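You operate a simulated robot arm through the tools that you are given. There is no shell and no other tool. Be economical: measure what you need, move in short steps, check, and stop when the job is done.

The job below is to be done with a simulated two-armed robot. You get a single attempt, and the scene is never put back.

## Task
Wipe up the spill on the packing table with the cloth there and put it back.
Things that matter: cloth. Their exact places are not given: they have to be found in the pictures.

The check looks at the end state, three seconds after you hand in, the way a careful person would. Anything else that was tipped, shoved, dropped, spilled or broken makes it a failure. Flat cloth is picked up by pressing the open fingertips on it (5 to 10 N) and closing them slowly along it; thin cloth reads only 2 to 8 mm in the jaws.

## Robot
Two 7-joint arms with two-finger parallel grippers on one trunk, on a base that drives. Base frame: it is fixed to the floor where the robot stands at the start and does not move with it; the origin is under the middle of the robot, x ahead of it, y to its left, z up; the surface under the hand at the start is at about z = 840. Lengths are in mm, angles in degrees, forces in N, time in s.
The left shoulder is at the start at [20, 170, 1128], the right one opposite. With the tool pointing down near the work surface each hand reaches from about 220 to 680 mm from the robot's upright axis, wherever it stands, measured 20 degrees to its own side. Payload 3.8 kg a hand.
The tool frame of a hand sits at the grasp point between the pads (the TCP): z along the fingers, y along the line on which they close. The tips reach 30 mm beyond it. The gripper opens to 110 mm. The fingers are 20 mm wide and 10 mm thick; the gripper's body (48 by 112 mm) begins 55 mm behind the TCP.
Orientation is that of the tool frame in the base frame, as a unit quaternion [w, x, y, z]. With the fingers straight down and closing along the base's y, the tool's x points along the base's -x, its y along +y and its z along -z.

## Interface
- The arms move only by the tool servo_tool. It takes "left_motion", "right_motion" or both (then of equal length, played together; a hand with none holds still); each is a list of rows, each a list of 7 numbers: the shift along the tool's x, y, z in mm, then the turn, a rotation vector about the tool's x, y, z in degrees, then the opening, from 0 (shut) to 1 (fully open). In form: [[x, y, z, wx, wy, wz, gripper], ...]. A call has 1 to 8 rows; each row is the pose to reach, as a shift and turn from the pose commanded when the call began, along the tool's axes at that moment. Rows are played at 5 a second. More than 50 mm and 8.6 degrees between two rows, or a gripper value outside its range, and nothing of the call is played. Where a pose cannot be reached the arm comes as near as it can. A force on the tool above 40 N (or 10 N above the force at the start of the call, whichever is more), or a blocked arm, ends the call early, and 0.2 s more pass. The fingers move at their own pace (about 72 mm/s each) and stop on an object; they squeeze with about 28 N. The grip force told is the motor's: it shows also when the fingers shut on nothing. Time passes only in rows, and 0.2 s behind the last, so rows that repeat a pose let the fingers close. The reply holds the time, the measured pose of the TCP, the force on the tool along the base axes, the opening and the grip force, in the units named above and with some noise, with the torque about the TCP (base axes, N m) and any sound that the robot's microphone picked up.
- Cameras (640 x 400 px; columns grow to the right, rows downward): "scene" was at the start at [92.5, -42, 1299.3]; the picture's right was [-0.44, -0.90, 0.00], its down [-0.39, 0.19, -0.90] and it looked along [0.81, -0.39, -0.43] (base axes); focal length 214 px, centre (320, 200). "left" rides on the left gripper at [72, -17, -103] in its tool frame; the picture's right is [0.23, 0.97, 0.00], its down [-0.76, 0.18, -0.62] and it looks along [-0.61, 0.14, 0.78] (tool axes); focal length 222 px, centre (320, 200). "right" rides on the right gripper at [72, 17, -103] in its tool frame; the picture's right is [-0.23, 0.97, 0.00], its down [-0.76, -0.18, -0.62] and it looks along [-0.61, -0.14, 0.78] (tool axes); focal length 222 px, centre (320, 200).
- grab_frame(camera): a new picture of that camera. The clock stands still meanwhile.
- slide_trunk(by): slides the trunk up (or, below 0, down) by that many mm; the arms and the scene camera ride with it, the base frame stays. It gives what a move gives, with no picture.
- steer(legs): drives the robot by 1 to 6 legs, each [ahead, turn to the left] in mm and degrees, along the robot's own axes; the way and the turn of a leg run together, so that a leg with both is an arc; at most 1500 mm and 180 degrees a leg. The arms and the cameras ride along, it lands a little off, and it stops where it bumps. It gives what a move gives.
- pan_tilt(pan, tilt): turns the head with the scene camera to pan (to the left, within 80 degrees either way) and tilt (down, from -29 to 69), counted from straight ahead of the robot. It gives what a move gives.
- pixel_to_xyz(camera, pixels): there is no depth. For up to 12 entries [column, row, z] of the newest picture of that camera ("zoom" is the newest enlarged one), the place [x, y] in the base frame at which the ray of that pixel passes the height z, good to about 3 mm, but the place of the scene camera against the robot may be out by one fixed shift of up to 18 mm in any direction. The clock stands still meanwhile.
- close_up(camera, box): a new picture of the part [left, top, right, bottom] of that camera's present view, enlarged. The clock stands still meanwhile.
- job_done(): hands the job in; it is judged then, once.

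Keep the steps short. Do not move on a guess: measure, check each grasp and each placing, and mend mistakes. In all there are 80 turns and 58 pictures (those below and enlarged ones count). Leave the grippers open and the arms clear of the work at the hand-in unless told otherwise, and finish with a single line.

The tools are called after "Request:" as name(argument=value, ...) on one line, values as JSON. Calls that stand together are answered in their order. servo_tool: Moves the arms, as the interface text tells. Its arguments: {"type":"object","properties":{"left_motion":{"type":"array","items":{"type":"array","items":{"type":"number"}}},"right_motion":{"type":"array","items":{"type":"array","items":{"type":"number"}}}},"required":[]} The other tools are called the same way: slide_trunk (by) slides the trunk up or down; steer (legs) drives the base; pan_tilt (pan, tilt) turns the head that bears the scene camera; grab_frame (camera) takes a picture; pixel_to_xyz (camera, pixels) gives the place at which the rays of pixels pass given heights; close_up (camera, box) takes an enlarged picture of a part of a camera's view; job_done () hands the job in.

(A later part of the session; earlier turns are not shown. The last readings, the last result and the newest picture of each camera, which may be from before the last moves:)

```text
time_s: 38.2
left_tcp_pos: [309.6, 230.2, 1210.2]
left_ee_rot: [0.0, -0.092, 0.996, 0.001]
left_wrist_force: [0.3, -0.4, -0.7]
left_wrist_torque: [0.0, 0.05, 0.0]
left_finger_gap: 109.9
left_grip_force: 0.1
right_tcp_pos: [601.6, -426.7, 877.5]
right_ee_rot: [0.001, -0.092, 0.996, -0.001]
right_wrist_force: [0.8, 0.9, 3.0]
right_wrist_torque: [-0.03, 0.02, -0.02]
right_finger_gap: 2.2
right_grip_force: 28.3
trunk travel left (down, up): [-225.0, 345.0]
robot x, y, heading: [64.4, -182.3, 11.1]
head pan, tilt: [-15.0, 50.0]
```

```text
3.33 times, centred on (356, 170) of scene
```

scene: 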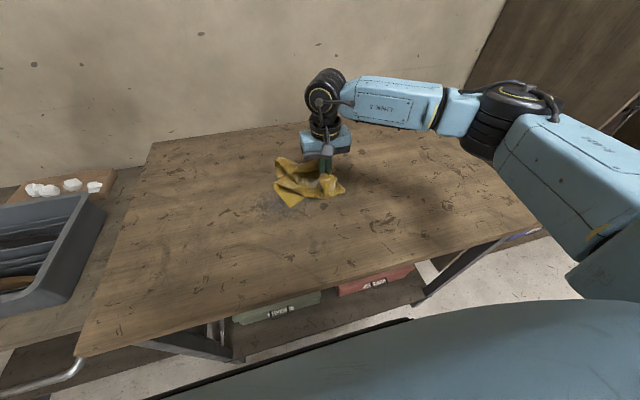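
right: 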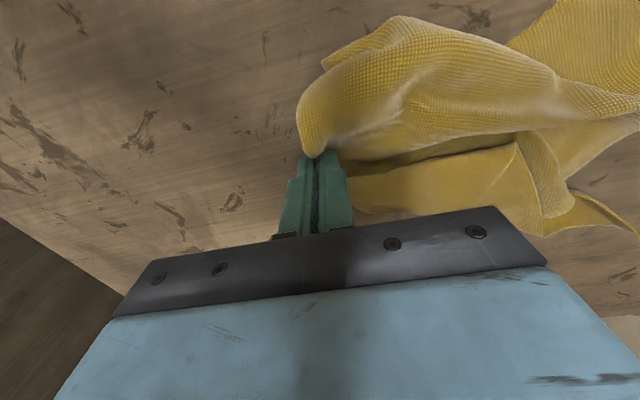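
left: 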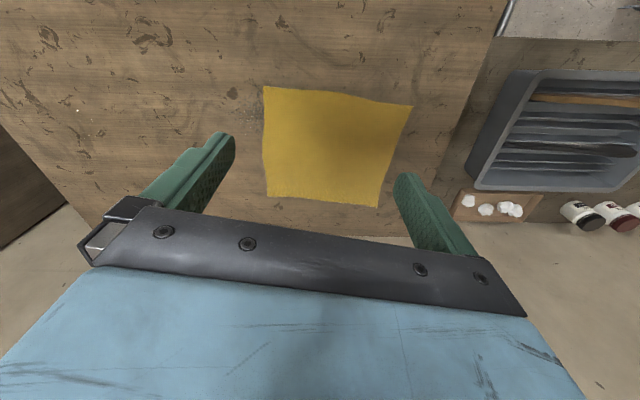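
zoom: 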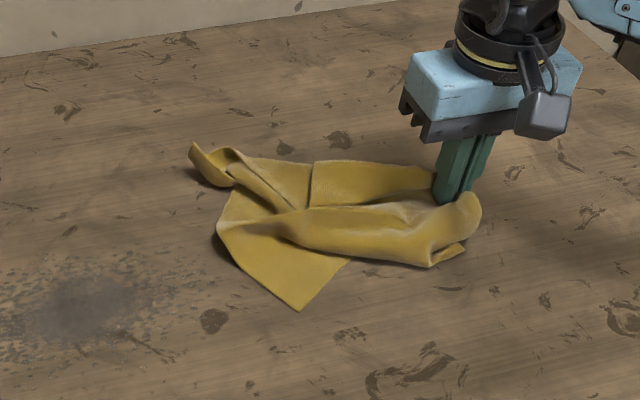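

Two left corners show: near one at zoom (298, 310), far one curled at (195, 150). I release, raise the right hand, and take a better view to unfold it corner by corner.

Request:
servo_tool(right_motion=[[0, 0, 0, 0, 0, 0, 0.3], [0, 0, 0, 0, 0, 0, 0.3], [0, 0, -30, 0, 0, 0, 0.3], [0, -20, -75, 0, 0, 0, 0.3], [20, -60, -110, 0, 0, 0, 0.3], [50, -100, -130, 0, 0, 0, 0.3], [80, -140, -150, 0, 0, 0, 0.3]])

Request:
close_up(camera="scene", box=[276, 115, 436, 215])

Request:
pixel_to_xyz(camera="zoom", pixels=[[100, 100, 840], [300, 100, 840], [500, 100, 840], [100, 300, 840], [300, 300, 840], [500, 300, 840]])

```text
refused: row 5 steps farther than a row can; nothing moved
```

```text
4.00 times, centred on (356, 165) of scene
```

zoom: 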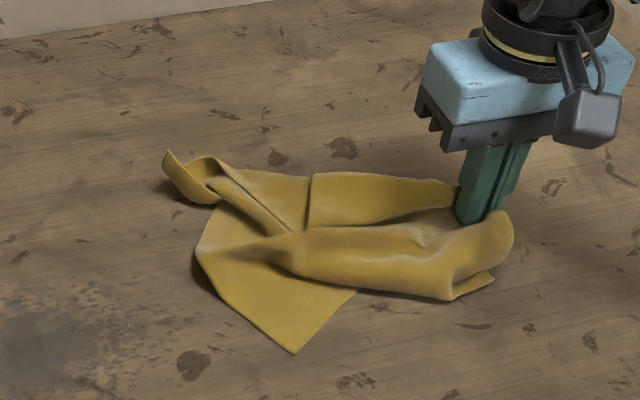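

```text
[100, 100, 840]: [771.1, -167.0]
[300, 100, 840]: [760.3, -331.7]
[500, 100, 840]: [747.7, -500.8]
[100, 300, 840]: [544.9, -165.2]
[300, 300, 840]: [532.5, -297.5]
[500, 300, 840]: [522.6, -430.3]
```

A step was too long; nothing moved. I repeat with shorter ones.

Request:
servo_tool(right_motion=[[0, 0, 0, 0, 0, 0, 0.25], [0, 0, 0, 0, 0, 0, 0.25], [0, 0, -30, 0, 0, 0, 0.25], [0, -15, -70, 0, 0, 0, 0.25], [10, -40, -105, 0, 0, 0, 0.25], [25, -70, -135, 0, 0, 0, 0.25], [40, -105, -155, 0, 0, 0, 0.25], [55, -145, -165, 0, 0, 0, 0.25]])

Request:
close_up(camera="scene", box=[276, 115, 436, 215])

```text
time_s: 40.0
left_tcp_pos: [309.6, 229.5, 1211.9]
left_ee_rot: [-0.001, -0.092, 0.996, 0.001]
left_wrist_force: [-0.1, 0.4, 0.3]
left_wrist_torque: [0.02, -0.01, -0.02]
left_finger_gap: 110.0
left_grip_force: 0.1
right_tcp_pos: [574.7, -581.8, 1045.3]
right_ee_rot: [0.0, -0.092, 0.996, 0.0]
right_wrist_force: [0.3, -0.3, 0.0]
right_wrist_torque: [0.04, -0.02, -0.06]
right_finger_gap: 27.8
right_grip_force: 0.1
trunk travel left (down, up): [-225.0, 345.0]
robot x, y, heading: [63.1, -183.3, 11.2]
head pan, tilt: [-15.0, 50.0]
```

```text
4.00 times, centred on (356, 165) of scene
```

zoom: 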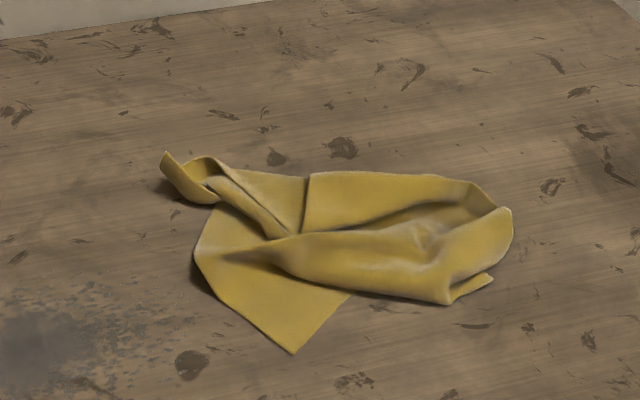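

I'll grip the near-left corner (zoom ~(294, 352)) with the left hand and lift so that gravity unfolds the cloth. Measuring.

Request:
pixel_to_xyz(camera="zoom", pixels=[[294, 352, 841], [292, 312, 841], [255, 310, 841], [333, 308, 841], [200, 245, 845], [165, 155, 860], [490, 278, 842], [450, 303, 842]])

```text
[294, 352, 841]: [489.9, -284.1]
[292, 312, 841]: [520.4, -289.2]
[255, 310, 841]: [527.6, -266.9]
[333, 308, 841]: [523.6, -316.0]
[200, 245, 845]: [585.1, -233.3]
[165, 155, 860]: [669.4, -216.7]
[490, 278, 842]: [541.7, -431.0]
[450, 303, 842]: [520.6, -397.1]
```

Left hand goes to above (520, −289), staying high first.

Request:
servo_tool(left_motion=[[-9, -45, 0, 0, 0, 0, 0.7], [-18, -90, 0, 0, 0, 0, 0.5], [-27, -135, 0, 0, 0, 0, 0.3], [-36, -180, 0, 0, 0, 0, 0.3], [-46, -225, 0, 0, 0, 0, 0.3], [-55, -270, 0, 0, 0, 0, 0.3], [-64, -316, 0, 0, 0, 0, 0.3], [-73, -360, 5, 0, 0, 0, 0.3]])

Request:
servo_tool(left_motion=[[-8, -40, 25, 0, 0, 0, 0.3], [-15, -80, 50, 0, 0, 0, 0.3], [-23, -120, 75, 0, 0, 0, 0.3], [-31, -155, 105, 0, 0, 0, 0.3], [-38, -189, 135, 0, 0, 0, 0.3], [-38, -189, 180, 0, 0, 0, 0.3], [-38, -189, 228, 0, 0, 0, 0.3], [-38, -189, 275, 0, 0, 0, 0.3]])

Request:
grab_frame(camera="left")

```text
time_s: 41.8
left_tcp_pos: [448.2, -113.9, 1204.6]
left_ee_rot: [-0.001, -0.093, 0.996, 0.001]
left_wrist_force: [-0.3, -0.3, 0.3]
left_wrist_torque: [0.03, 0.02, -0.02]
left_finger_gap: 33.2
left_grip_force: 0.1
right_tcp_pos: [575.8, -581.2, 1044.6]
right_ee_rot: [-0.001, -0.092, 0.996, -0.001]
right_wrist_force: [0.7, 0.2, 0.5]
right_wrist_torque: [0.0, 0.0, -0.01]
right_finger_gap: 27.4
right_grip_force: 0.1
trunk travel left (down, up): [-225.0, 345.0]
robot x, y, heading: [65.4, -180.4, 11.0]
head pan, tilt: [-15.0, 50.0]
```

```text
time_s: 43.6
left_tcp_pos: [519.0, -288.0, 930.7]
left_ee_rot: [0.0, -0.091, 0.996, -0.001]
left_wrist_force: [-0.8, -1.3, -0.9]
left_wrist_torque: [0.0, 0.02, 0.02]
left_finger_gap: 32.8
left_grip_force: 0.2
left hand out of reach, approached as far as the arm can: row 5, 6
right_tcp_pos: [575.4, -581.2, 1045.1]
right_ee_rot: [0.0, -0.093, 0.996, -0.001]
right_wrist_force: [1.0, 1.1, 0.2]
right_wrist_torque: [0.04, -0.03, 0.01]
right_finger_gap: 27.3
right_grip_force: 0.1
trunk travel left (down, up): [-225.0, 345.0]
robot x, y, heading: [65.3, -180.1, 11.2]
head pan, tilt: [-15.0, 50.0]
```

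```text
21 pictures are left
```

left: 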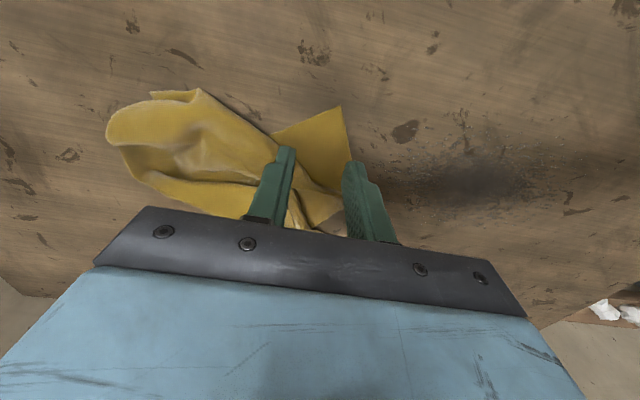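

The corner tip shows at (340, 107) in the left camera. Check its place against the hand.

Request:
pixel_to_xyz(camera="left", pixels=[[340, 107, 841], [272, 134, 841], [351, 158, 841], [318, 135, 841]])

```text
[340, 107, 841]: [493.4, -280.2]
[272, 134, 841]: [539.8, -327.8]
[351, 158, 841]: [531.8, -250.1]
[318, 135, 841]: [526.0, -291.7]
```

The hand is well placed (corner width ~49 mm there). Narrow the opening a bit, shift 4 mm, go down.

Request:
servo_tool(left_motion=[[0, 4, 25, 0, 0, 0, 0.24], [0, 4, 45, 0, 0, 0, 0.24], [0, 4, 54, 0, 0, 0, 0.24], [0, 4, 58, 0, 0, 0, 0.24], [0, 4, 60, 0, 0, 0, 0.24]])

```text
time_s: 44.8
left_tcp_pos: [519.1, -283.9, 872.1]
left_ee_rot: [0.0, -0.092, 0.996, 0.0]
left_wrist_force: [-0.8, 1.2, 8.9]
left_wrist_torque: [0.03, 0.02, -0.02]
left_finger_gap: 26.7
left_grip_force: 0.0
right_tcp_pos: [574.0, -581.1, 1045.9]
right_ee_rot: [0.001, -0.093, 0.996, -0.001]
right_wrist_force: [0.1, 0.2, 0.4]
right_wrist_torque: [0.01, 0.02, -0.03]
right_finger_gap: 27.6
right_grip_force: 0.0
trunk travel left (down, up): [-225.0, 345.0]
robot x, y, heading: [64.2, -182.9, 11.0]
head pan, tilt: [-15.0, 50.0]
```

8.9 N. Close slowly, then lift 40 mm.

Request:
servo_tool(left_motion=[[0, 0, 0, 0, 0, 0, 0.18], [0, 0, 0, 0, 0, 0, 0.12], [0, 0, 0, 0, 0, 0, 0.06], [0, 0, 0, 0, 0, 0, 0], [0, 0, 0, 0, 0, 0, 0], [0, 0, -10, 0, 0, 0, 0], [0, 0, -40, 0, 0, 0, 0]])

Request:
servo_tool(left_motion=[[0, 10, -45, 0, 0, 0, 0], [3, 25, -90, 0, 0, 0, 0], [6, 40, -135, 0, 0, 0, 0], [9, 55, -180, 0, 0, 0, 0], [12, 70, -225, 0, 0, 0, 0], [15, 85, -270, 0, 0, 0, 0], [18, 100, -315, 0, 0, 0, 0], [20, 115, -360, 0, 0, 0, 0]])

Request:
grab_frame(camera="scene")

Request:
grab_frame(camera="right")

```text
time_s: 46.4
left_tcp_pos: [519.3, -284.6, 911.6]
left_ee_rot: [-0.001, -0.091, 0.996, 0.001]
left_wrist_force: [0.4, 0.0, 0.5]
left_wrist_torque: [-0.01, 0.01, 0.01]
left_finger_gap: 1.7
left_grip_force: 28.0
right_tcp_pos: [574.6, -580.5, 1044.9]
right_ee_rot: [0.0, -0.092, 0.996, -0.001]
right_wrist_force: [0.6, -0.6, 0.1]
right_wrist_torque: [0.0, -0.02, -0.04]
right_finger_gap: 27.6
right_grip_force: 0.1
trunk travel left (down, up): [-225.0, 345.0]
robot x, y, heading: [68.9, -182.2, 11.0]
head pan, tilt: [-15.0, 50.0]
```

```text
time_s: 48.2
left_tcp_pos: [477.5, -173.1, 1274.5]
left_ee_rot: [0.001, -0.091, 0.996, 0.0]
left_wrist_force: [0.8, 0.2, -0.2]
left_wrist_torque: [0.0, 0.01, 0.02]
left_finger_gap: 1.3
left_grip_force: 28.3
right_tcp_pos: [573.4, -582.4, 1046.2]
right_ee_rot: [0.0, -0.092, 0.996, -0.001]
right_wrist_force: [-0.3, -0.6, 0.3]
right_wrist_torque: [0.01, 0.01, 0.0]
right_finger_gap: 27.2
right_grip_force: 0.2
trunk travel left (down, up): [-225.0, 345.0]
robot x, y, heading: [64.0, -183.2, 11.0]
head pan, tilt: [-15.0, 50.0]
```

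```text
20 pictures are left
```

scene: 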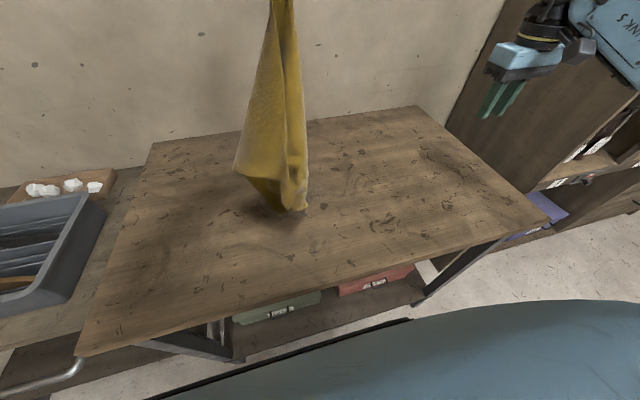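

```text
19 pictures are left
```

right: 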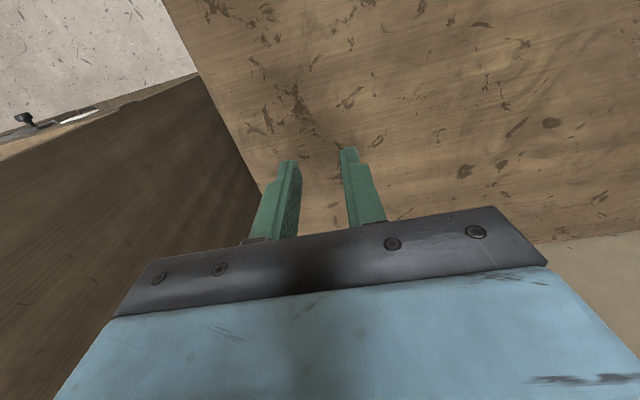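

The cloth hangs from the left hand. Closer look at it.

Request:
close_up(camera="scene", box=[100, 0, 452, 220])

```text
1.82 times, centred on (276, 110) of scene
```

zoom: 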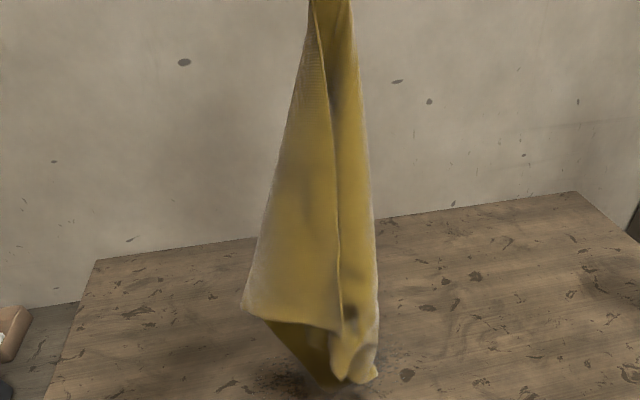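

A flap with a free corner at zoom (345, 325) faces the robot. I bring the hand back to (335, −195), let the bottom touch, and lay the cloth outward (away and left) so the flaps come out on top.

Request:
servo_tool(left_motion=[[36, 1, -15, 0, 0, 0, 0], [72, 2, -20, 0, 0, 0, 0], [108, 3, -20, 0, 0, 0, 0], [143, 4, -15, 0, 0, 0, 0], [143, 4, 0, 0, 0, 0, 0], [143, 4, 20, 0, 0, 0, 0], [143, 4, 20, 0, 0, 0, 0]])

Request:
grab_frame(camera="scene")

```text
time_s: 49.8
left_tcp_pos: [337.9, -198.9, 1249.3]
left_ee_rot: [0.001, -0.091, 0.996, 0.0]
left_wrist_force: [-0.4, 0.0, 0.1]
left_wrist_torque: [-0.01, 0.0, -0.01]
left_finger_gap: 1.5
left_grip_force: 28.5
right_tcp_pos: [574.9, -580.8, 1045.0]
right_ee_rot: [0.001, -0.093, 0.996, -0.001]
right_wrist_force: [0.4, -0.9, -0.6]
right_wrist_torque: [-0.01, -0.03, 0.01]
right_finger_gap: 27.4
right_grip_force: 0.1
trunk travel left (down, up): [-225.0, 345.0]
robot x, y, heading: [68.4, -182.2, 10.7]
head pan, tilt: [-15.0, 50.0]
```

```text
17 pictures are left
```

scene: 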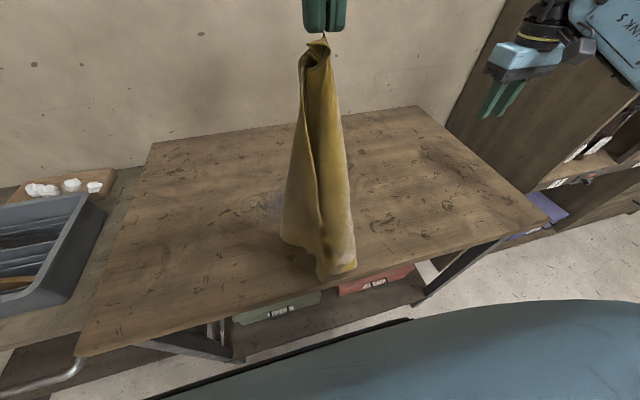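

Bottom touches the table near the front. Now lay it outward in an arc to about (620, 60).

Request:
servo_tool(left_motion=[[-39, 25, 3, 0, 0, 0, 0], [-78, 49, 11, 0, 0, 0, 0], [-116, 73, 25, 0, 0, 0, 0], [-152, 95, 44, 0, 0, 0, 0], [-186, 116, 67, 0, 0, 0, 0], [-217, 136, 96, 0, 0, 0, 0], [-245, 153, 128, 0, 0, 0, 0], [-269, 168, 164, 0, 0, 0, 0]])

Request:
servo_tool(left_motion=[[-20, 13, 40, 0, 0, 0, 0], [-36, 23, 81, 0, 0, 0, 0], [-47, 30, 125, 0, 0, 0, 0], [-53, 34, 170, 0, 0, 0, 0], [-55, 35, 203, 0, 0, 0, 0]])

Request:
grab_frame(camera="scene")

```text
time_s: 51.6
left_tcp_pos: [575.1, 15.0, 1087.3]
left_ee_rot: [0.0, -0.091, 0.996, 0.001]
left_wrist_force: [0.5, 0.3, -0.5]
left_wrist_torque: [0.01, 0.0, 0.01]
left_finger_gap: 1.3
left_grip_force: 27.5
right_tcp_pos: [575.0, -580.3, 1044.8]
right_ee_rot: [-0.001, -0.092, 0.996, -0.001]
right_wrist_force: [-0.5, -0.6, 0.3]
right_wrist_torque: [-0.01, -0.02, -0.01]
right_finger_gap: 27.5
right_grip_force: 0.1
trunk travel left (down, up): [-225.0, 345.0]
robot x, y, heading: [61.9, -183.3, 11.5]
head pan, tilt: [-15.0, 50.0]
```

```text
time_s: 52.8
left_tcp_pos: [620.4, 60.5, 883.8]
left_ee_rot: [-0.001, -0.092, 0.996, -0.001]
left_wrist_force: [-0.2, 0.4, -0.1]
left_wrist_torque: [0.02, 0.02, -0.01]
left_finger_gap: 1.4
left_grip_force: 28.0
right_tcp_pos: [575.2, -580.0, 1045.0]
right_ee_rot: [-0.001, -0.092, 0.996, -0.001]
right_wrist_force: [0.6, 0.5, 0.4]
right_wrist_torque: [0.05, -0.01, 0.01]
right_finger_gap: 27.7
right_grip_force: 0.1
trunk travel left (down, up): [-225.0, 345.0]
robot x, y, heading: [64.1, -184.3, 10.7]
head pan, tilt: [-15.0, 50.0]
```

```text
16 pictures are left
```

scene: 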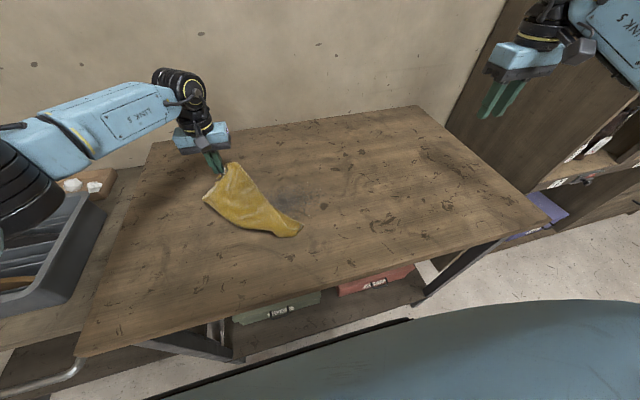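

Laid as a narrow kite inside the home area. Enlarge.

Request:
close_up(camera="scene", box=[180, 140, 324, 250])

Request:
pixel_to_xyz(camera="zoom", pixels=[[320, 200, 845], [100, 100, 845], [540, 400, 845], [100, 300, 845], [500, 300, 845]])

```text
3.64 times, centred on (252, 195) of scene
```

zoom: 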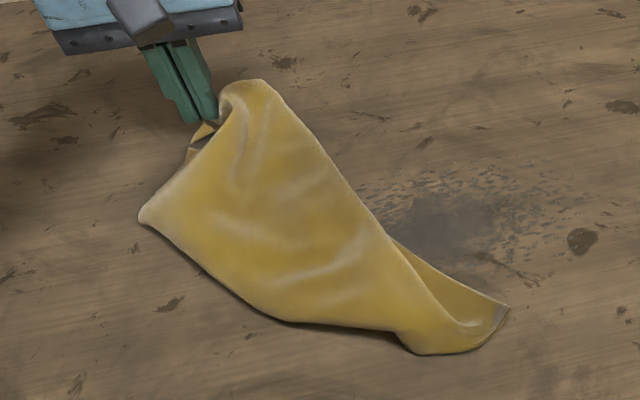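

```text
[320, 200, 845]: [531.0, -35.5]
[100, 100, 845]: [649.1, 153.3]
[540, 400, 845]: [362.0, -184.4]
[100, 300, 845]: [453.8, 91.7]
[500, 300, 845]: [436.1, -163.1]
```

The kite's tail at zoom (508, 310) lies about 295 mm from the held corner, i.e. an edge length, so it is probably an adjacent corner. I'll grip it with the right hand; then both hands can spread the cloth. Measuring.

Request:
pixel_to_xyz(camera="zoom", pixels=[[508, 310, 850], [440, 352, 843], [400, 245, 843], [480, 325, 845], [470, 320, 845], [405, 345, 842], [140, 215, 843], [205, 128, 850]])

```text
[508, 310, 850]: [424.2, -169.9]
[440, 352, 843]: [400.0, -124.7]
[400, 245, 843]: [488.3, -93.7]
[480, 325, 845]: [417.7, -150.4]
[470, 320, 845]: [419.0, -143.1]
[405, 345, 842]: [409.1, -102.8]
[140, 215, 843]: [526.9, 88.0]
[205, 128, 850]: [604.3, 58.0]
```

Right hand to above (420, −150).

Request:
servo_tool(right_motion=[[8, 48, 0, 0, 0, 0, 0.35], [16, 96, 0, 0, 0, 0, 0.35], [24, 144, 0, 0, 0, 0, 0.35], [32, 192, 0, 0, 0, 0, 0.35], [40, 240, 0, 0, 0, 0, 0.35], [48, 288, 0, 0, 0, 0, 0.35], [56, 336, 0, 0, 0, 0, 0.35], [62, 380, 10, 0, 0, 0, 0.35]])

Request:
servo_tool(right_motion=[[4, 25, 25, 0, 0, 0, 0.35], [8, 50, 50, 0, 0, 0, 0.35], [11, 72, 85, 0, 0, 0, 0.35], [11, 72, 105, 0, 0, 0, 0.35], [11, 72, 105, 0, 0, 0, 0.35]])

Request:
grab_frame(camera="right")

```text
time_s: 54.6
left_tcp_pos: [620.3, 60.4, 882.8]
left_ee_rot: [0.001, -0.091, 0.996, 0.0]
left_wrist_force: [0.1, 0.6, 0.5]
left_wrist_torque: [-0.02, 0.0, -0.01]
left_finger_gap: 1.8
left_grip_force: 27.6
right_tcp_pos: [441.2, -216.1, 1031.5]
right_ee_rot: [0.0, -0.092, 0.996, -0.002]
right_wrist_force: [0.0, -0.6, 0.2]
right_wrist_torque: [0.0, 0.0, -0.01]
right_finger_gap: 38.5
right_grip_force: 0.1
trunk travel left (down, up): [-225.0, 345.0]
robot x, y, heading: [67.1, -181.8, 10.8]
head pan, tilt: [-15.0, 50.0]
```

```text
time_s: 55.8
left_tcp_pos: [619.6, 60.3, 883.2]
left_ee_rot: [-0.001, -0.091, 0.996, 0.0]
left_wrist_force: [0.1, 0.4, -0.4]
left_wrist_torque: [0.0, -0.02, -0.02]
left_finger_gap: 1.4
left_grip_force: 28.0
right_tcp_pos: [419.5, -146.2, 927.8]
right_ee_rot: [0.0, -0.092, 0.996, -0.001]
right_wrist_force: [0.4, -0.1, 0.4]
right_wrist_torque: [0.01, -0.03, 0.0]
right_finger_gap: 38.7
right_grip_force: 0.1
trunk travel left (down, up): [-225.0, 345.0]
robot x, y, heading: [65.3, -181.1, 10.8]
head pan, tilt: [-15.0, 50.0]
```

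```text
14 pictures are left
```

right: 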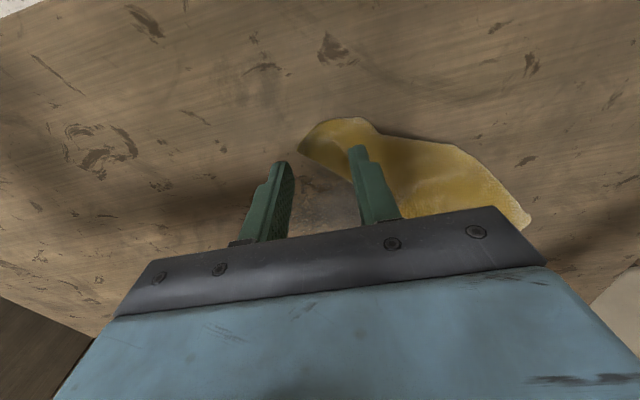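

Request:
pixel_to_xyz(camera="right", pixels=[[300, 145, 845], [345, 118, 845], [375, 130, 845], [345, 180, 845], [335, 140, 845]])

Request:
close_up(camera="right", box=[260, 90, 420, 190])

```text
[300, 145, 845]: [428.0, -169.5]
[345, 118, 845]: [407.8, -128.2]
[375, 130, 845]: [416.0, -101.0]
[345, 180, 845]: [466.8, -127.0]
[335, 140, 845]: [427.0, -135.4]
```

```text
4.00 times, centred on (340, 140) of right
```

zoom: 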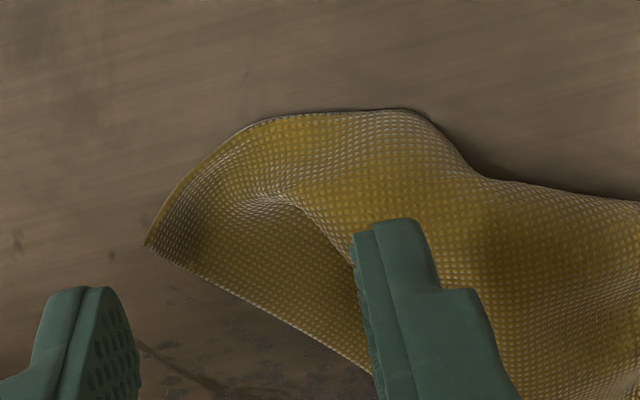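

A real single-layer corner: tip at (428, −170), interior toward +y. I centre on (428, −143), opening about 28 mm, and go down.

Request:
servo_tool(right_motion=[[-9, 2, 20, 0, 0, 0, 0.27], [-9, 2, 40, 0, 0, 0, 0.27], [-9, 2, 50, 0, 0, 0, 0.27], [-9, 2, 54, 0, 0, 0, 0.27], [-9, 2, 57, 0, 0, 0, 0.27]])

```text
time_s: 57.0
left_tcp_pos: [619.7, 58.5, 884.1]
left_ee_rot: [0.0, -0.092, 0.996, 0.0]
left_wrist_force: [-0.4, -0.3, 0.2]
left_wrist_torque: [-0.02, 0.01, 0.03]
left_finger_gap: 1.3
left_grip_force: 27.9
right_tcp_pos: [427.3, -145.9, 872.4]
right_ee_rot: [0.001, -0.093, 0.996, 0.0]
right_wrist_force: [-0.9, -1.5, 15.5]
right_wrist_torque: [0.21, -0.05, 0.02]
right_finger_gap: 29.8
right_grip_force: 0.1
trunk travel left (down, up): [-225.0, 345.0]
robot x, y, heading: [65.1, -184.2, 11.1]
head pan, tilt: [-15.0, 50.0]
```

Slightly firm; ease 1.5 mm, close slowly, lift a little.

Request:
servo_tool(right_motion=[[0, 0, -1.5, 0, 0, 0, 0.2], [0, 0, -1, 0, 0, 0, 0.13], [0, 0, -1, 0, 0, 0, 0.07], [0, 0, -1, 0, 0, 0, 0], [0, 0, -1, 0, 0, 0, 0], [0, 0, -15, 0, 0, 0, 0], [0, 0, -40, 0, 0, 0, 0]])

Request:
grab_frame(camera="scene")

```text
time_s: 58.6
left_tcp_pos: [618.8, 60.6, 883.6]
left_ee_rot: [0.0, -0.092, 0.996, 0.0]
left_wrist_force: [0.3, 0.3, 0.3]
left_wrist_torque: [0.0, 0.0, 0.0]
left_finger_gap: 1.6
left_grip_force: 27.9
right_tcp_pos: [426.7, -148.0, 909.4]
right_ee_rot: [0.0, -0.091, 0.996, -0.002]
right_wrist_force: [0.7, 0.7, 0.0]
right_wrist_torque: [0.03, 0.03, 0.0]
right_finger_gap: 2.6
right_grip_force: 28.5
trunk travel left (down, up): [-225.0, 345.0]
robot x, y, heading: [67.0, -184.2, 10.5]
head pan, tilt: [-15.0, 50.0]
```

```text
12 pictures are left
```

scene: 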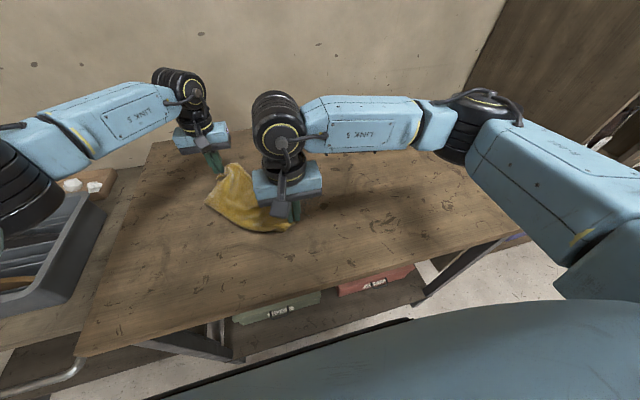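

Held (2.6 mm). Now lift both hands together with constant separation to see how the sheet hangs.

Request:
servo_tool(left_motion=[[5, 0, -45, 0, 0, 0, 0], [10, 0, -90, 0, 0, 0, 0], [15, 0, -135, 0, 0, 0, 0], [20, 0, -180, 0, 0, 0, 0], [25, 0, -225, 0, 0, 0, 0], [30, 0, -270, 0, 0, 0, 0], [30, 0, -310, 0, 0, 0, 0]], right_motion=[[5, 0, -45, 0, 0, 0, 0], [10, 0, -90, 0, 0, 0, 0], [15, 0, -135, 0, 0, 0, 0], [20, 0, -180, 0, 0, 0, 0], [25, 0, -215, 0, 0, 0, 0], [30, 0, -250, 0, 0, 0, 0], [30, 0, -285, 0, 0, 0, 0]])

Request:
grab_frame(camera="scene")

```text
time_s: 60.2
left_tcp_pos: [588.8, 56.5, 1193.2]
left_ee_rot: [-0.001, -0.091, 0.996, 0.001]
left_wrist_force: [-0.3, -0.5, -0.1]
left_wrist_torque: [0.02, 0.0, -0.05]
left_finger_gap: 1.5
left_grip_force: 28.1
right_tcp_pos: [397.6, -150.4, 1195.6]
right_ee_rot: [0.001, -0.091, 0.996, -0.001]
right_wrist_force: [-0.1, -0.8, -0.5]
right_wrist_torque: [0.02, -0.03, 0.02]
right_finger_gap: 2.6
right_grip_force: 27.7
trunk travel left (down, up): [-225.0, 345.0]
robot x, y, heading: [67.0, -182.0, 11.0]
head pan, tilt: [-15.0, 50.0]
```

```text
11 pictures are left
```

scene: 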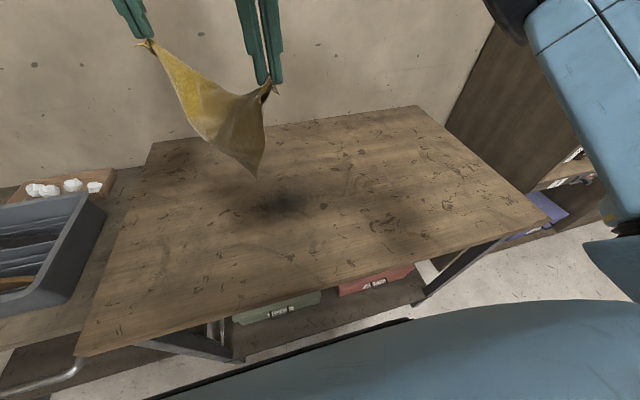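

The cloth hangs as a clean triangle: I hold two opposite corners. I stretch the diagonal to ~330 mm and move to a start spot so I can lay the triangle with the lower corners toward the near-left home corner.

Request:
servo_tool(left_motion=[[7, 40, 0, 0, 0, 0, 0], [14, 80, 10, 0, 0, 0, 0], [21, 120, 30, 0, 0, 0, 0], [28, 155, 60, 0, 0, 0, 0], [32, 180, 90, 0, 0, 0, 0], [32, 190, 113, 0, 0, 0, 0]], right_motion=[[9, 28, 0, 0, 0, 0, 0], [18, 56, 10, 0, 0, 0, 0], [27, 84, 30, 0, 0, 0, 0], [36, 108, 60, 0, 0, 0, 0], [45, 126, 90, 0, 0, 0, 0], [50, 133, 115, 0, 0, 0, 0]])

Request:
grab_frame(camera="scene")

```text
time_s: 61.6
left_tcp_pos: [524.3, 238.5, 1080.0]
left_ee_rot: [0.0, -0.092, 0.996, 0.0]
left_wrist_force: [0.1, -0.8, -0.1]
left_wrist_torque: [-0.02, -0.03, -0.05]
left_finger_gap: 1.7
left_grip_force: 28.1
right_tcp_pos: [325.4, -29.0, 1079.0]
right_ee_rot: [0.0, -0.091, 0.996, -0.001]
right_wrist_force: [0.3, 0.4, -0.3]
right_wrist_torque: [-0.02, 0.0, -0.01]
right_finger_gap: 2.4
right_grip_force: 27.7
trunk travel left (down, up): [-225.0, 345.0]
robot x, y, heading: [65.3, -183.4, 11.1]
head pan, tilt: [-15.0, 50.0]
```

```text
10 pictures are left
```

scene: 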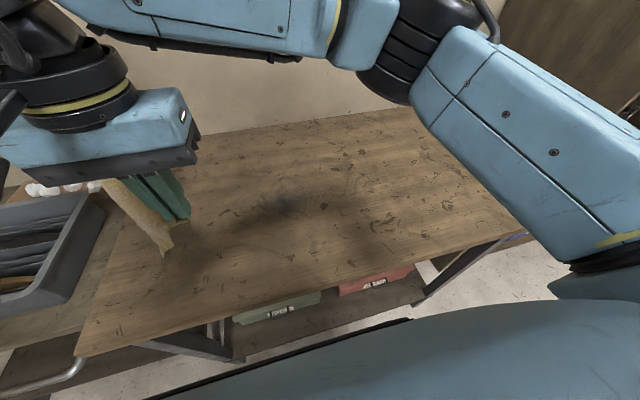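

Stretched and hanging. Now lay it: both hands move away-right while descending, left hand tilting its fingers outward for reach.

Request:
servo_tool(left_motion=[[0, 0, 20, 0, 0, 0, 0], [-22, -24, 30, 0, -4, 0, 0], [-45, -50, 50, 0, -8, 0, 0], [-65, -71, 80, 0, -12, 0, 0], [-81, -88, 115, 0, -15, 0, 0], [-94, -103, 150, 0, -18, 0, 0], [-103, -112, 180, 0, -20, 0, 0], [-108, -118, 203, 0, -20, 0, 0]], right_motion=[[0, 0, 20, 0, 0, 0, 0], [-22, -24, 30, 0, 0, 0, 0], [-45, -50, 50, 0, 0, 0, 0], [-65, -71, 80, 0, 0, 0, 0], [-81, -88, 115, 0, 0, 0, 0], [-94, -103, 150, 0, 0, 0, 0], [-103, -112, 180, 0, 0, 0, 0], [-108, -118, 204, 0, 0, 0, 0]])

Request:
grab_frame(camera="scene")

```text
time_s: 63.4
left_tcp_pos: [651.3, 138.0, 875.5]
left_ee_rot: [0.174, -0.091, 0.98, 0.017]
left_wrist_force: [-0.4, -0.6, 2.4]
left_wrist_torque: [0.01, -0.01, 0.01]
left_finger_gap: 1.7
left_grip_force: 28.2
right_tcp_pos: [454.0, -124.6, 876.2]
right_ee_rot: [-0.001, -0.092, 0.996, -0.001]
right_wrist_force: [0.2, -0.3, 0.2]
right_wrist_torque: [0.06, 0.01, -0.03]
right_finger_gap: 2.5
right_grip_force: 27.7
trunk travel left (down, up): [-225.0, 345.0]
robot x, y, heading: [66.4, -181.4, 10.8]
head pan, tilt: [-15.0, 50.0]
```

```text
9 pictures are left
```

scene: 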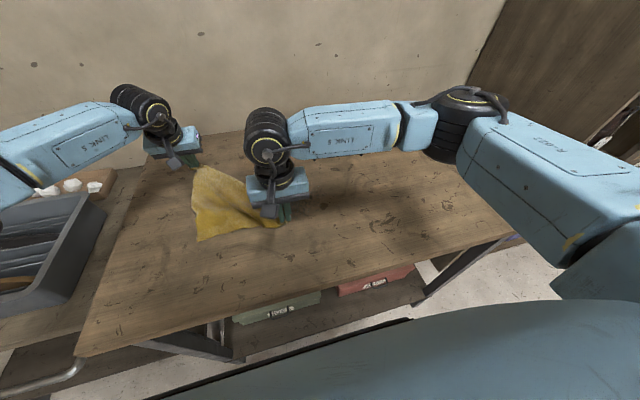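

The triangle lies neatly in the home area. Release both corners and rise straight up; right hand retreats to the right.

Request:
servo_tool(left_motion=[[0, 0, 0, 0, 0, 0, 0.2], [0, 0, 0, 0, 0, 0, 0.25], [-10, 0, -28, 0, 0, 0, 0.25], [-24, 0, -66, 0, 4, 0, 0.25], [-38, 0, -104, 0, 8, 0, 0.25], [-44, 40, -120, 0, 12, 0, 0.25], [-44, 80, -120, 0, 16, 0, 0.25], [-44, 110, -120, 0, 20, 0, 0.25]], right_motion=[[0, 0, 0, 0, 0, 0, 0.2], [0, 0, 0, 0, 0, 0, 0.25], [0, 0, -30, 0, 0, 0, 0.25], [0, 0, -70, 0, 0, 0, 0.25], [0, 0, -110, 0, 0, 0, 0.25], [0, -40, -130, 0, 0, 0, 0.25], [0, -85, -140, 0, 0, 0, 0.25], [0, -130, -145, 0, 0, 0, 0.25]])

Request:
servo_tool(right_motion=[[0, -45, 0, 0, 0, 0, 0.25], [0, -90, 0, 0, 0, 0, 0.25], [0, -135, 0, 0, 0, 0, 0.25], [0, -180, 0, 0, 0, 0, 0.25], [0, -220, 0, 0, 0, 0, 0.25]])

Request:
close_up(camera="scene", box=[160, 130, 320, 260])

Request:
pixel_to_xyz(camera="zoom", pixels=[[100, 100, 843], [300, 100, 843], [500, 100, 843], [100, 300, 843], [300, 300, 843], [500, 300, 843]])

```text
time_s: 65.2
left_tcp_pos: [627.6, 241.4, 1005.6]
left_ee_rot: [0.01, -0.092, 0.996, 0.002]
left_wrist_force: [-0.6, 0.2, 0.0]
left_wrist_torque: [0.05, 0.04, 0.03]
left_finger_gap: 27.3
left_grip_force: 0.2
left hand out of reach, approached as far as the arm can: row 8
right_tcp_pos: [475.4, -253.5, 1020.9]
right_ee_rot: [0.0, -0.093, 0.996, -0.001]
right_wrist_force: [-0.1, -0.2, 0.2]
right_wrist_torque: [0.02, -0.04, 0.03]
right_finger_gap: 27.5
right_grip_force: 0.1
trunk travel left (down, up): [-225.0, 345.0]
robot x, y, heading: [66.4, -180.8, 11.1]
head pan, tilt: [-15.0, 50.0]
```

```text
time_s: 66.4
left_tcp_pos: [626.3, 241.5, 1003.5]
left_ee_rot: [0.012, -0.092, 0.996, 0.002]
left_wrist_force: [0.4, 0.1, 0.0]
left_wrist_torque: [0.0, -0.02, 0.0]
left_finger_gap: 27.5
left_grip_force: 0.1
right_tcp_pos: [515.7, -471.4, 1020.7]
right_ee_rot: [-0.001, -0.092, 0.996, -0.001]
right_wrist_force: [0.1, -0.7, -0.7]
right_wrist_torque: [-0.03, 0.0, -0.01]
right_finger_gap: 27.5
right_grip_force: 0.1
trunk travel left (down, up): [-225.0, 345.0]
robot x, y, heading: [66.6, -183.5, 11.0]
head pan, tilt: [-15.0, 50.0]
```

```text
3.08 times, centred on (240, 195) of scene
```

zoom: 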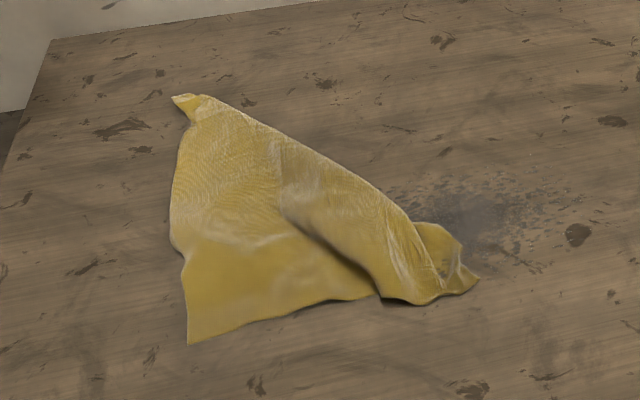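

```text
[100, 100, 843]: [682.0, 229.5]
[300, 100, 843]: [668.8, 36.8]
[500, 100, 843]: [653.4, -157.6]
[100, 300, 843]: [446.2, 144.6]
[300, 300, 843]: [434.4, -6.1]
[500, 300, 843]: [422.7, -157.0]
```

Very good: much is already spread. I enlarge more to tell the layers apart.

Request:
close_up(camera="scene", box=[196, 150, 292, 220])

```text
5.71 times, centred on (244, 185) of scene
```

zoom: 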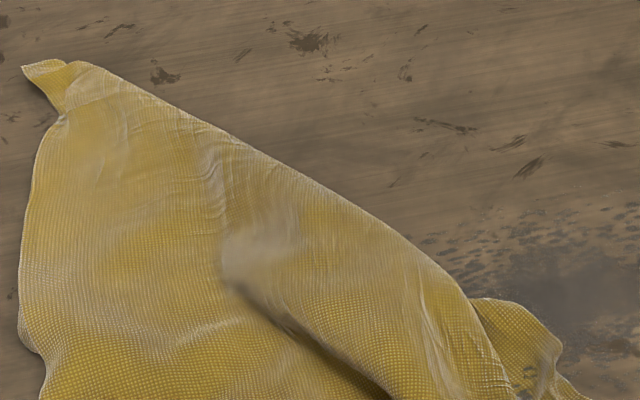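

The upper layer reaches to the near-left corner. I bring the left hand above that corner for a view from its camera.

Request:
servo_tool(left_motion=[[38, -20, -10, 0, 0, 0, 0.25], [76, -40, -10, 0, 0, 0, 0.25], [114, -60, 0, 0, 0, 0, 0.25], [152, -80, 10, 0, 0, 0, 0.25], [190, -100, 30, 0, 0, 0, 0.25], [227, -121, 50, 0, 0, 0, 0.25], [227, -121, 50, 0, 0, 0, 0.25]])

Request:
close_up(camera="left", box=[160, 40, 480, 240])

Request:
pixel_to_xyz(camera="zoom", pixels=[[320, 200, 842], [320, 100, 842], [420, 200, 842], [420, 100, 842], [220, 100, 842], [220, 200, 842]])

```text
time_s: 68.0
left_tcp_pos: [427.6, 81.5, 955.6]
left_ee_rot: [0.0, -0.092, 0.996, 0.0]
left_wrist_force: [-0.4, -0.2, 0.4]
left_wrist_torque: [-0.03, 0.0, 0.02]
left_finger_gap: 27.5
left_grip_force: 0.0
right_tcp_pos: [516.8, -470.2, 1020.7]
right_ee_rot: [-0.001, -0.093, 0.996, -0.001]
right_wrist_force: [0.8, 0.6, -0.5]
right_wrist_torque: [0.01, 0.01, 0.05]
right_finger_gap: 27.5
right_grip_force: 0.0
trunk travel left (down, up): [-225.0, 345.0]
robot x, y, heading: [63.3, -185.5, 11.0]
head pan, tilt: [-15.0, 50.0]
```

```text
2.00 times, centred on (320, 140) of left
```

zoom: 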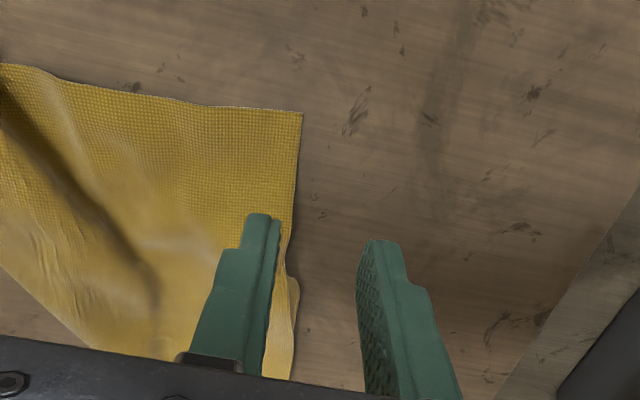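

```text
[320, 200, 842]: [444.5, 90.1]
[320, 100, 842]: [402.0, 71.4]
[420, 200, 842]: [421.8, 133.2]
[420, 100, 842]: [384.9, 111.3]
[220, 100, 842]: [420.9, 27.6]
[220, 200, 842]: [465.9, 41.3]
```

Corner tip at (411, 66). A second layer peeks out at zoom (292, 285); I zoom there to see which is on top.

Request:
close_up(camera="left", box=[210, 90, 330, 230])

```text
2.86 times, centred on (270, 160) of left
```

zoom: 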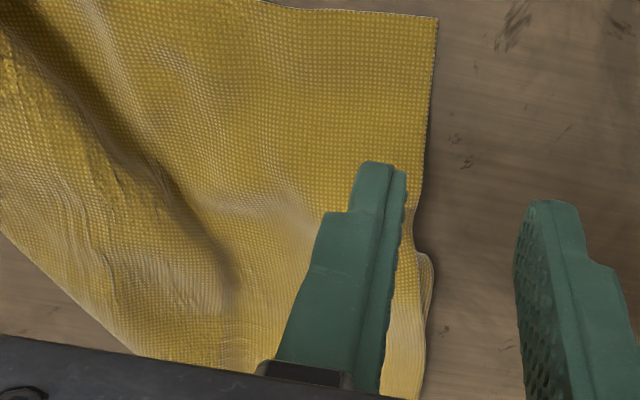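

The visible sheet is the upper layer (the lower one peeks out underneath). I'll grip this upper corner with the right hand and fold it back over to the far-right. Left hand moves aside, right approaches (433, 49).

Request:
servo_tool(left_motion=[[5, 15, -40, 0, 0, 0, 0.25], [10, 40, -80, 0, 0, 0, 0.25], [20, 75, -110, 0, 0, 0, 0.25], [30, 115, -120, 0, 0, 0, 0.25], [40, 155, -130, 0, 0, 0, 0.25], [55, 195, -140, 0, 0, 0, 0.25], [70, 230, -150, 0, 0, 0, 0.25], [70, 230, -150, 0, 0, 0, 0.25]], right_motion=[[0, 20, 0, 0, 0, 0, 0.25], [0, 60, 0, 0, 0, 0, 0.25], [0, 105, 0, 0, 0, 0, 0.25], [0, 150, 0, 0, 0, 0, 0.25], [-3, 195, 0, 0, 0, 0, 0.25], [-5, 240, 0, 0, 0, 0, 0.25], [-7, 285, 0, 0, 0, 0, 0.25], [-9, 330, 0, 0, 0, 0, 0.25]])

Request:
servo_tool(right_motion=[[-1, 45, 10, 0, 0, 0, 0.25], [-2, 90, 25, 0, 0, 0, 0.25], [-3, 135, 45, 0, 0, 0, 0.25], [-3, 170, 70, 0, 0, 0, 0.25], [-3, 195, 105, 0, 0, 0, 0.25], [-3, 195, 130, 0, 0, 0, 0.25], [-3, 195, 142, 0, 0, 0, 0.25], [-3, 195, 147, 0, 0, 0, 0.25]])

```text
time_s: 69.8
left_tcp_pos: [317.3, 293.8, 1105.6]
left_ee_rot: [-0.001, -0.092, 0.996, 0.0]
left_wrist_force: [-0.3, 1.1, -0.3]
left_wrist_torque: [0.0, -0.02, 0.02]
left_finger_gap: 27.4
left_grip_force: 0.1
right_tcp_pos: [463.6, -140.7, 1022.3]
right_ee_rot: [0.001, -0.092, 0.996, -0.001]
right_wrist_force: [0.3, 0.1, -0.2]
right_wrist_torque: [-0.02, -0.05, -0.01]
right_finger_gap: 27.5
right_grip_force: 0.0
trunk travel left (down, up): [-225.0, 345.0]
robot x, y, heading: [64.6, -181.3, 10.8]
head pan, tilt: [-15.0, 50.0]
```

```text
time_s: 71.6
left_tcp_pos: [316.7, 294.1, 1106.4]
left_ee_rot: [0.0, -0.091, 0.996, 0.0]
left_wrist_force: [0.3, 0.2, 0.7]
left_wrist_torque: [0.03, -0.03, -0.02]
left_finger_gap: 27.5
left_grip_force: 0.0
right_tcp_pos: [432.7, 49.4, 873.6]
right_ee_rot: [0.0, -0.092, 0.996, -0.001]
right_wrist_force: [-0.1, -0.6, -0.3]
right_wrist_torque: [-0.02, -0.03, 0.01]
right_finger_gap: 27.3
right_grip_force: 0.1
trunk travel left (down, up): [-225.0, 345.0]
robot x, y, heading: [66.1, -185.7, 10.8]
head pan, tilt: [-15.0, 50.0]
```

At (433, 49), just above contact. Press 2.5 mm, close slowly, lift slightly.

Request:
servo_tool(right_motion=[[0, 0, 2, 0, 0, 0, 0.25], [0, 0, 2.5, 0, 0, 0, 0.19], [0, 0, 2.5, 0, 0, 0, 0.13], [0, 0, 2.5, 0, 0, 0, 0.07], [0, 0, 2.5, 0, 0, 0, 0], [0, 0, 2.5, 0, 0, 0, 0], [0, 0, -10, 0, 0, 0, 0], [0, 0, -35, 0, 0, 0, 0]])

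```text
time_s: 73.4
left_tcp_pos: [318.2, 292.3, 1106.1]
left_ee_rot: [0.0, -0.091, 0.996, -0.001]
left_wrist_force: [0.2, 1.3, -0.1]
left_wrist_torque: [0.0, 0.0, 0.0]
left_finger_gap: 27.4
left_grip_force: 0.1
right_tcp_pos: [430.7, 47.1, 907.5]
right_ee_rot: [0.0, -0.093, 0.996, -0.003]
right_wrist_force: [0.3, 0.0, -0.9]
right_wrist_torque: [0.05, -0.01, 0.01]
right_finger_gap: 2.1
right_grip_force: 28.3
trunk travel left (down, up): [-225.0, 345.0]
robot x, y, heading: [63.2, -182.2, 11.0]
head pan, tilt: [-15.0, 50.0]
```

Held (2.1 mm). Carry it over in an arc toward (688, −144).

Request:
servo_tool(right_motion=[[-10, -11, -32, 0, 0, 0, 0], [-27, -29, -67, 0, 0, 0, 0], [-51, -55, -92, 0, 0, 0, 0], [-78, -84, -110, 0, 0, 0, 0], [-109, -117, -114, 0, 0, 0, 0], [-139, -150, -102, 0, 0, 0, 0], [-167, -180, -82, 0, 0, 0, 0]])

Request:
servo_tool(right_motion=[[-20, -22, 30, 0, -5, 0, 0], [-36, -39, 65, 0, -10, 0, 0], [-46, -50, 95, 0, -15, 0, 0], [-51, -55, 112, 0, -15, 0, 0]])

Request:
grab_frame(camera="scene")

```text
time_s: 75.0
left_tcp_pos: [318.0, 292.1, 1107.0]
left_ee_rot: [-0.001, -0.092, 0.996, 0.001]
left_wrist_force: [-0.7, -0.9, 0.1]
left_wrist_torque: [0.0, 0.01, 0.03]
left_finger_gap: 27.7
left_grip_force: 0.0
right_tcp_pos: [628.9, -99.4, 990.4]
right_ee_rot: [0.0, -0.092, 0.996, 0.0]
right_wrist_force: [-0.2, -0.1, -1.4]
right_wrist_torque: [0.04, 0.03, 0.01]
right_finger_gap: 2.1
right_grip_force: 28.3
trunk travel left (down, up): [-225.0, 345.0]
robot x, y, heading: [65.8, -181.4, 10.6]
head pan, tilt: [-15.0, 50.0]
```

```text
time_s: 76.0
left_tcp_pos: [317.2, 292.8, 1106.6]
left_ee_rot: [0.0, -0.091, 0.996, 0.0]
left_wrist_force: [-0.4, 0.4, 0.8]
left_wrist_torque: [0.01, -0.03, 0.0]
left_finger_gap: 27.6
left_grip_force: 0.0
right_tcp_pos: [687.6, -144.3, 878.3]
right_ee_rot: [0.129, -0.091, 0.987, 0.012]
right_wrist_force: [-0.5, 0.5, 0.6]
right_wrist_torque: [0.02, 0.01, 0.02]
right_finger_gap: 2.3
right_grip_force: 27.8
trunk travel left (down, up): [-225.0, 345.0]
robot x, y, heading: [67.8, -188.1, 10.9]
head pan, tilt: [-15.0, 50.0]
```

```text
4 pictures are left
```

scene: 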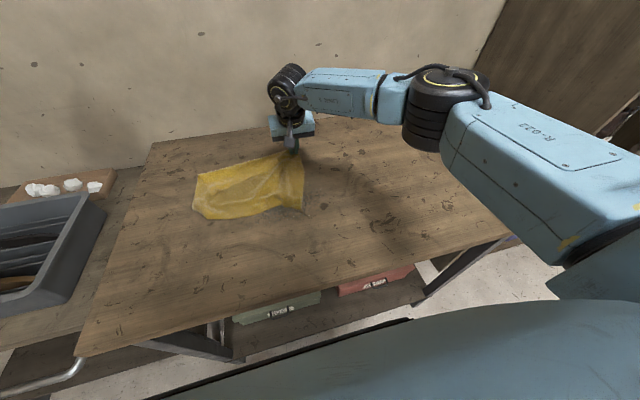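

Almost fully spread and at home. Release, rise, retreat to the right, and check.

Request:
servo_tool(right_motion=[[0, 0, 3, 0, 0, 0, 0], [0, 0, 3, 0, 0, 0, 0.2], [0, 0, 3, 0, 0, 0, 0.25], [-8, 0, -29, 0, 0, 0, 0.25], [-19, 0, -70, 0, 5, 0, 0.25], [-20, -40, -95, 0, 10, 0, 0.25], [-10, -85, -105, 0, 15, 0, 0.25], [5, -130, -110, 0, 15, 0, 0.25]])

Request:
servo_tool(right_motion=[[10, -40, -10, 0, 0, 0, 0.25], [25, -80, -20, 0, 0, 0, 0.25], [45, -120, -30, 0, 0, 0, 0.25], [65, -155, -40, 0, 0, 0, 0.25]])

Request:
close_up(camera="scene", box=[160, 130, 336, 240])

Request:
pixel_to_xyz(camera="zoom", pixels=[[100, 100, 842], [300, 100, 842], [500, 100, 842], [100, 300, 842], [300, 300, 842], [500, 300, 842], [100, 200, 842], [500, 200, 842]])

```text
time_s: 77.8
left_tcp_pos: [317.3, 289.9, 1108.1]
left_ee_rot: [0.0, -0.093, 0.996, 0.001]
left_wrist_force: [0.0, 0.1, 0.2]
left_wrist_torque: [0.0, 0.02, 0.02]
left_finger_gap: 27.6
left_grip_force: 0.0
right_tcp_pos: [677.7, -279.1, 985.7]
right_ee_rot: [-0.001, -0.092, 0.996, 0.001]
right_wrist_force: [0.4, 0.1, 0.1]
right_wrist_torque: [0.0, 0.03, 0.0]
right_finger_gap: 27.2
right_grip_force: 0.1
trunk travel left (down, up): [-225.0, 345.0]
robot x, y, heading: [66.0, -182.1, 11.2]
head pan, tilt: [-15.0, 50.0]
```

```text
time_s: 78.8
left_tcp_pos: [317.3, 293.4, 1107.6]
left_ee_rot: [0.001, -0.092, 0.996, 0.001]
left_wrist_force: [-1.0, -0.2, 0.4]
left_wrist_torque: [-0.01, 0.01, -0.04]
left_finger_gap: 27.2
left_grip_force: 0.1
right_tcp_pos: [644.2, -441.0, 1024.8]
right_ee_rot: [0.0, -0.094, 0.996, -0.001]
right_wrist_force: [0.5, 0.3, 0.3]
right_wrist_torque: [0.0, -0.02, 0.03]
right_finger_gap: 27.9
right_grip_force: 0.0
trunk travel left (down, up): [-225.0, 345.0]
robot x, y, heading: [66.5, -183.5, 10.9]
head pan, tilt: [-15.0, 50.0]
```

```text
3.64 times, centred on (248, 185) of scene
```

zoom: 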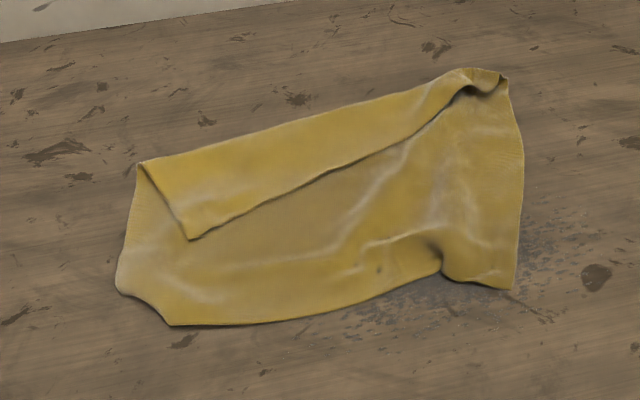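

```text
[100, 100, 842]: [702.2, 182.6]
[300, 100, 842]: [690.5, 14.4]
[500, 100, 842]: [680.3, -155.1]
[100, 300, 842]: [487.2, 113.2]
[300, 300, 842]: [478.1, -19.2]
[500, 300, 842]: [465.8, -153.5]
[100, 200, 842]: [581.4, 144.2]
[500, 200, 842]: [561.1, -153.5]
```

The cloth lies at home, but one corner flap (tip at zoom (190, 238)) is still folded inward along the far edge. I measure it to try flipping it out, watching the jaw gap so that only the flap is gripped.

Request:
pixel_to_xyz(camera="zoom", pixels=[[190, 238, 844], [207, 210, 844], [174, 215, 844], [238, 215, 844], [140, 165, 844], [290, 120, 844], [170, 325, 842], [470, 72, 845], [505, 85, 843], [512, 290, 842]])

```text
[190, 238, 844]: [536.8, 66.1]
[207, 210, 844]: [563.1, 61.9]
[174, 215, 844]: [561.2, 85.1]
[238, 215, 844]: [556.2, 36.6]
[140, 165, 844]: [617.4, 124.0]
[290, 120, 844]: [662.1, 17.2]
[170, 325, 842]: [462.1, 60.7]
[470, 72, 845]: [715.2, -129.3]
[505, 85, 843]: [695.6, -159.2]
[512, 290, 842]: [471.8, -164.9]
```

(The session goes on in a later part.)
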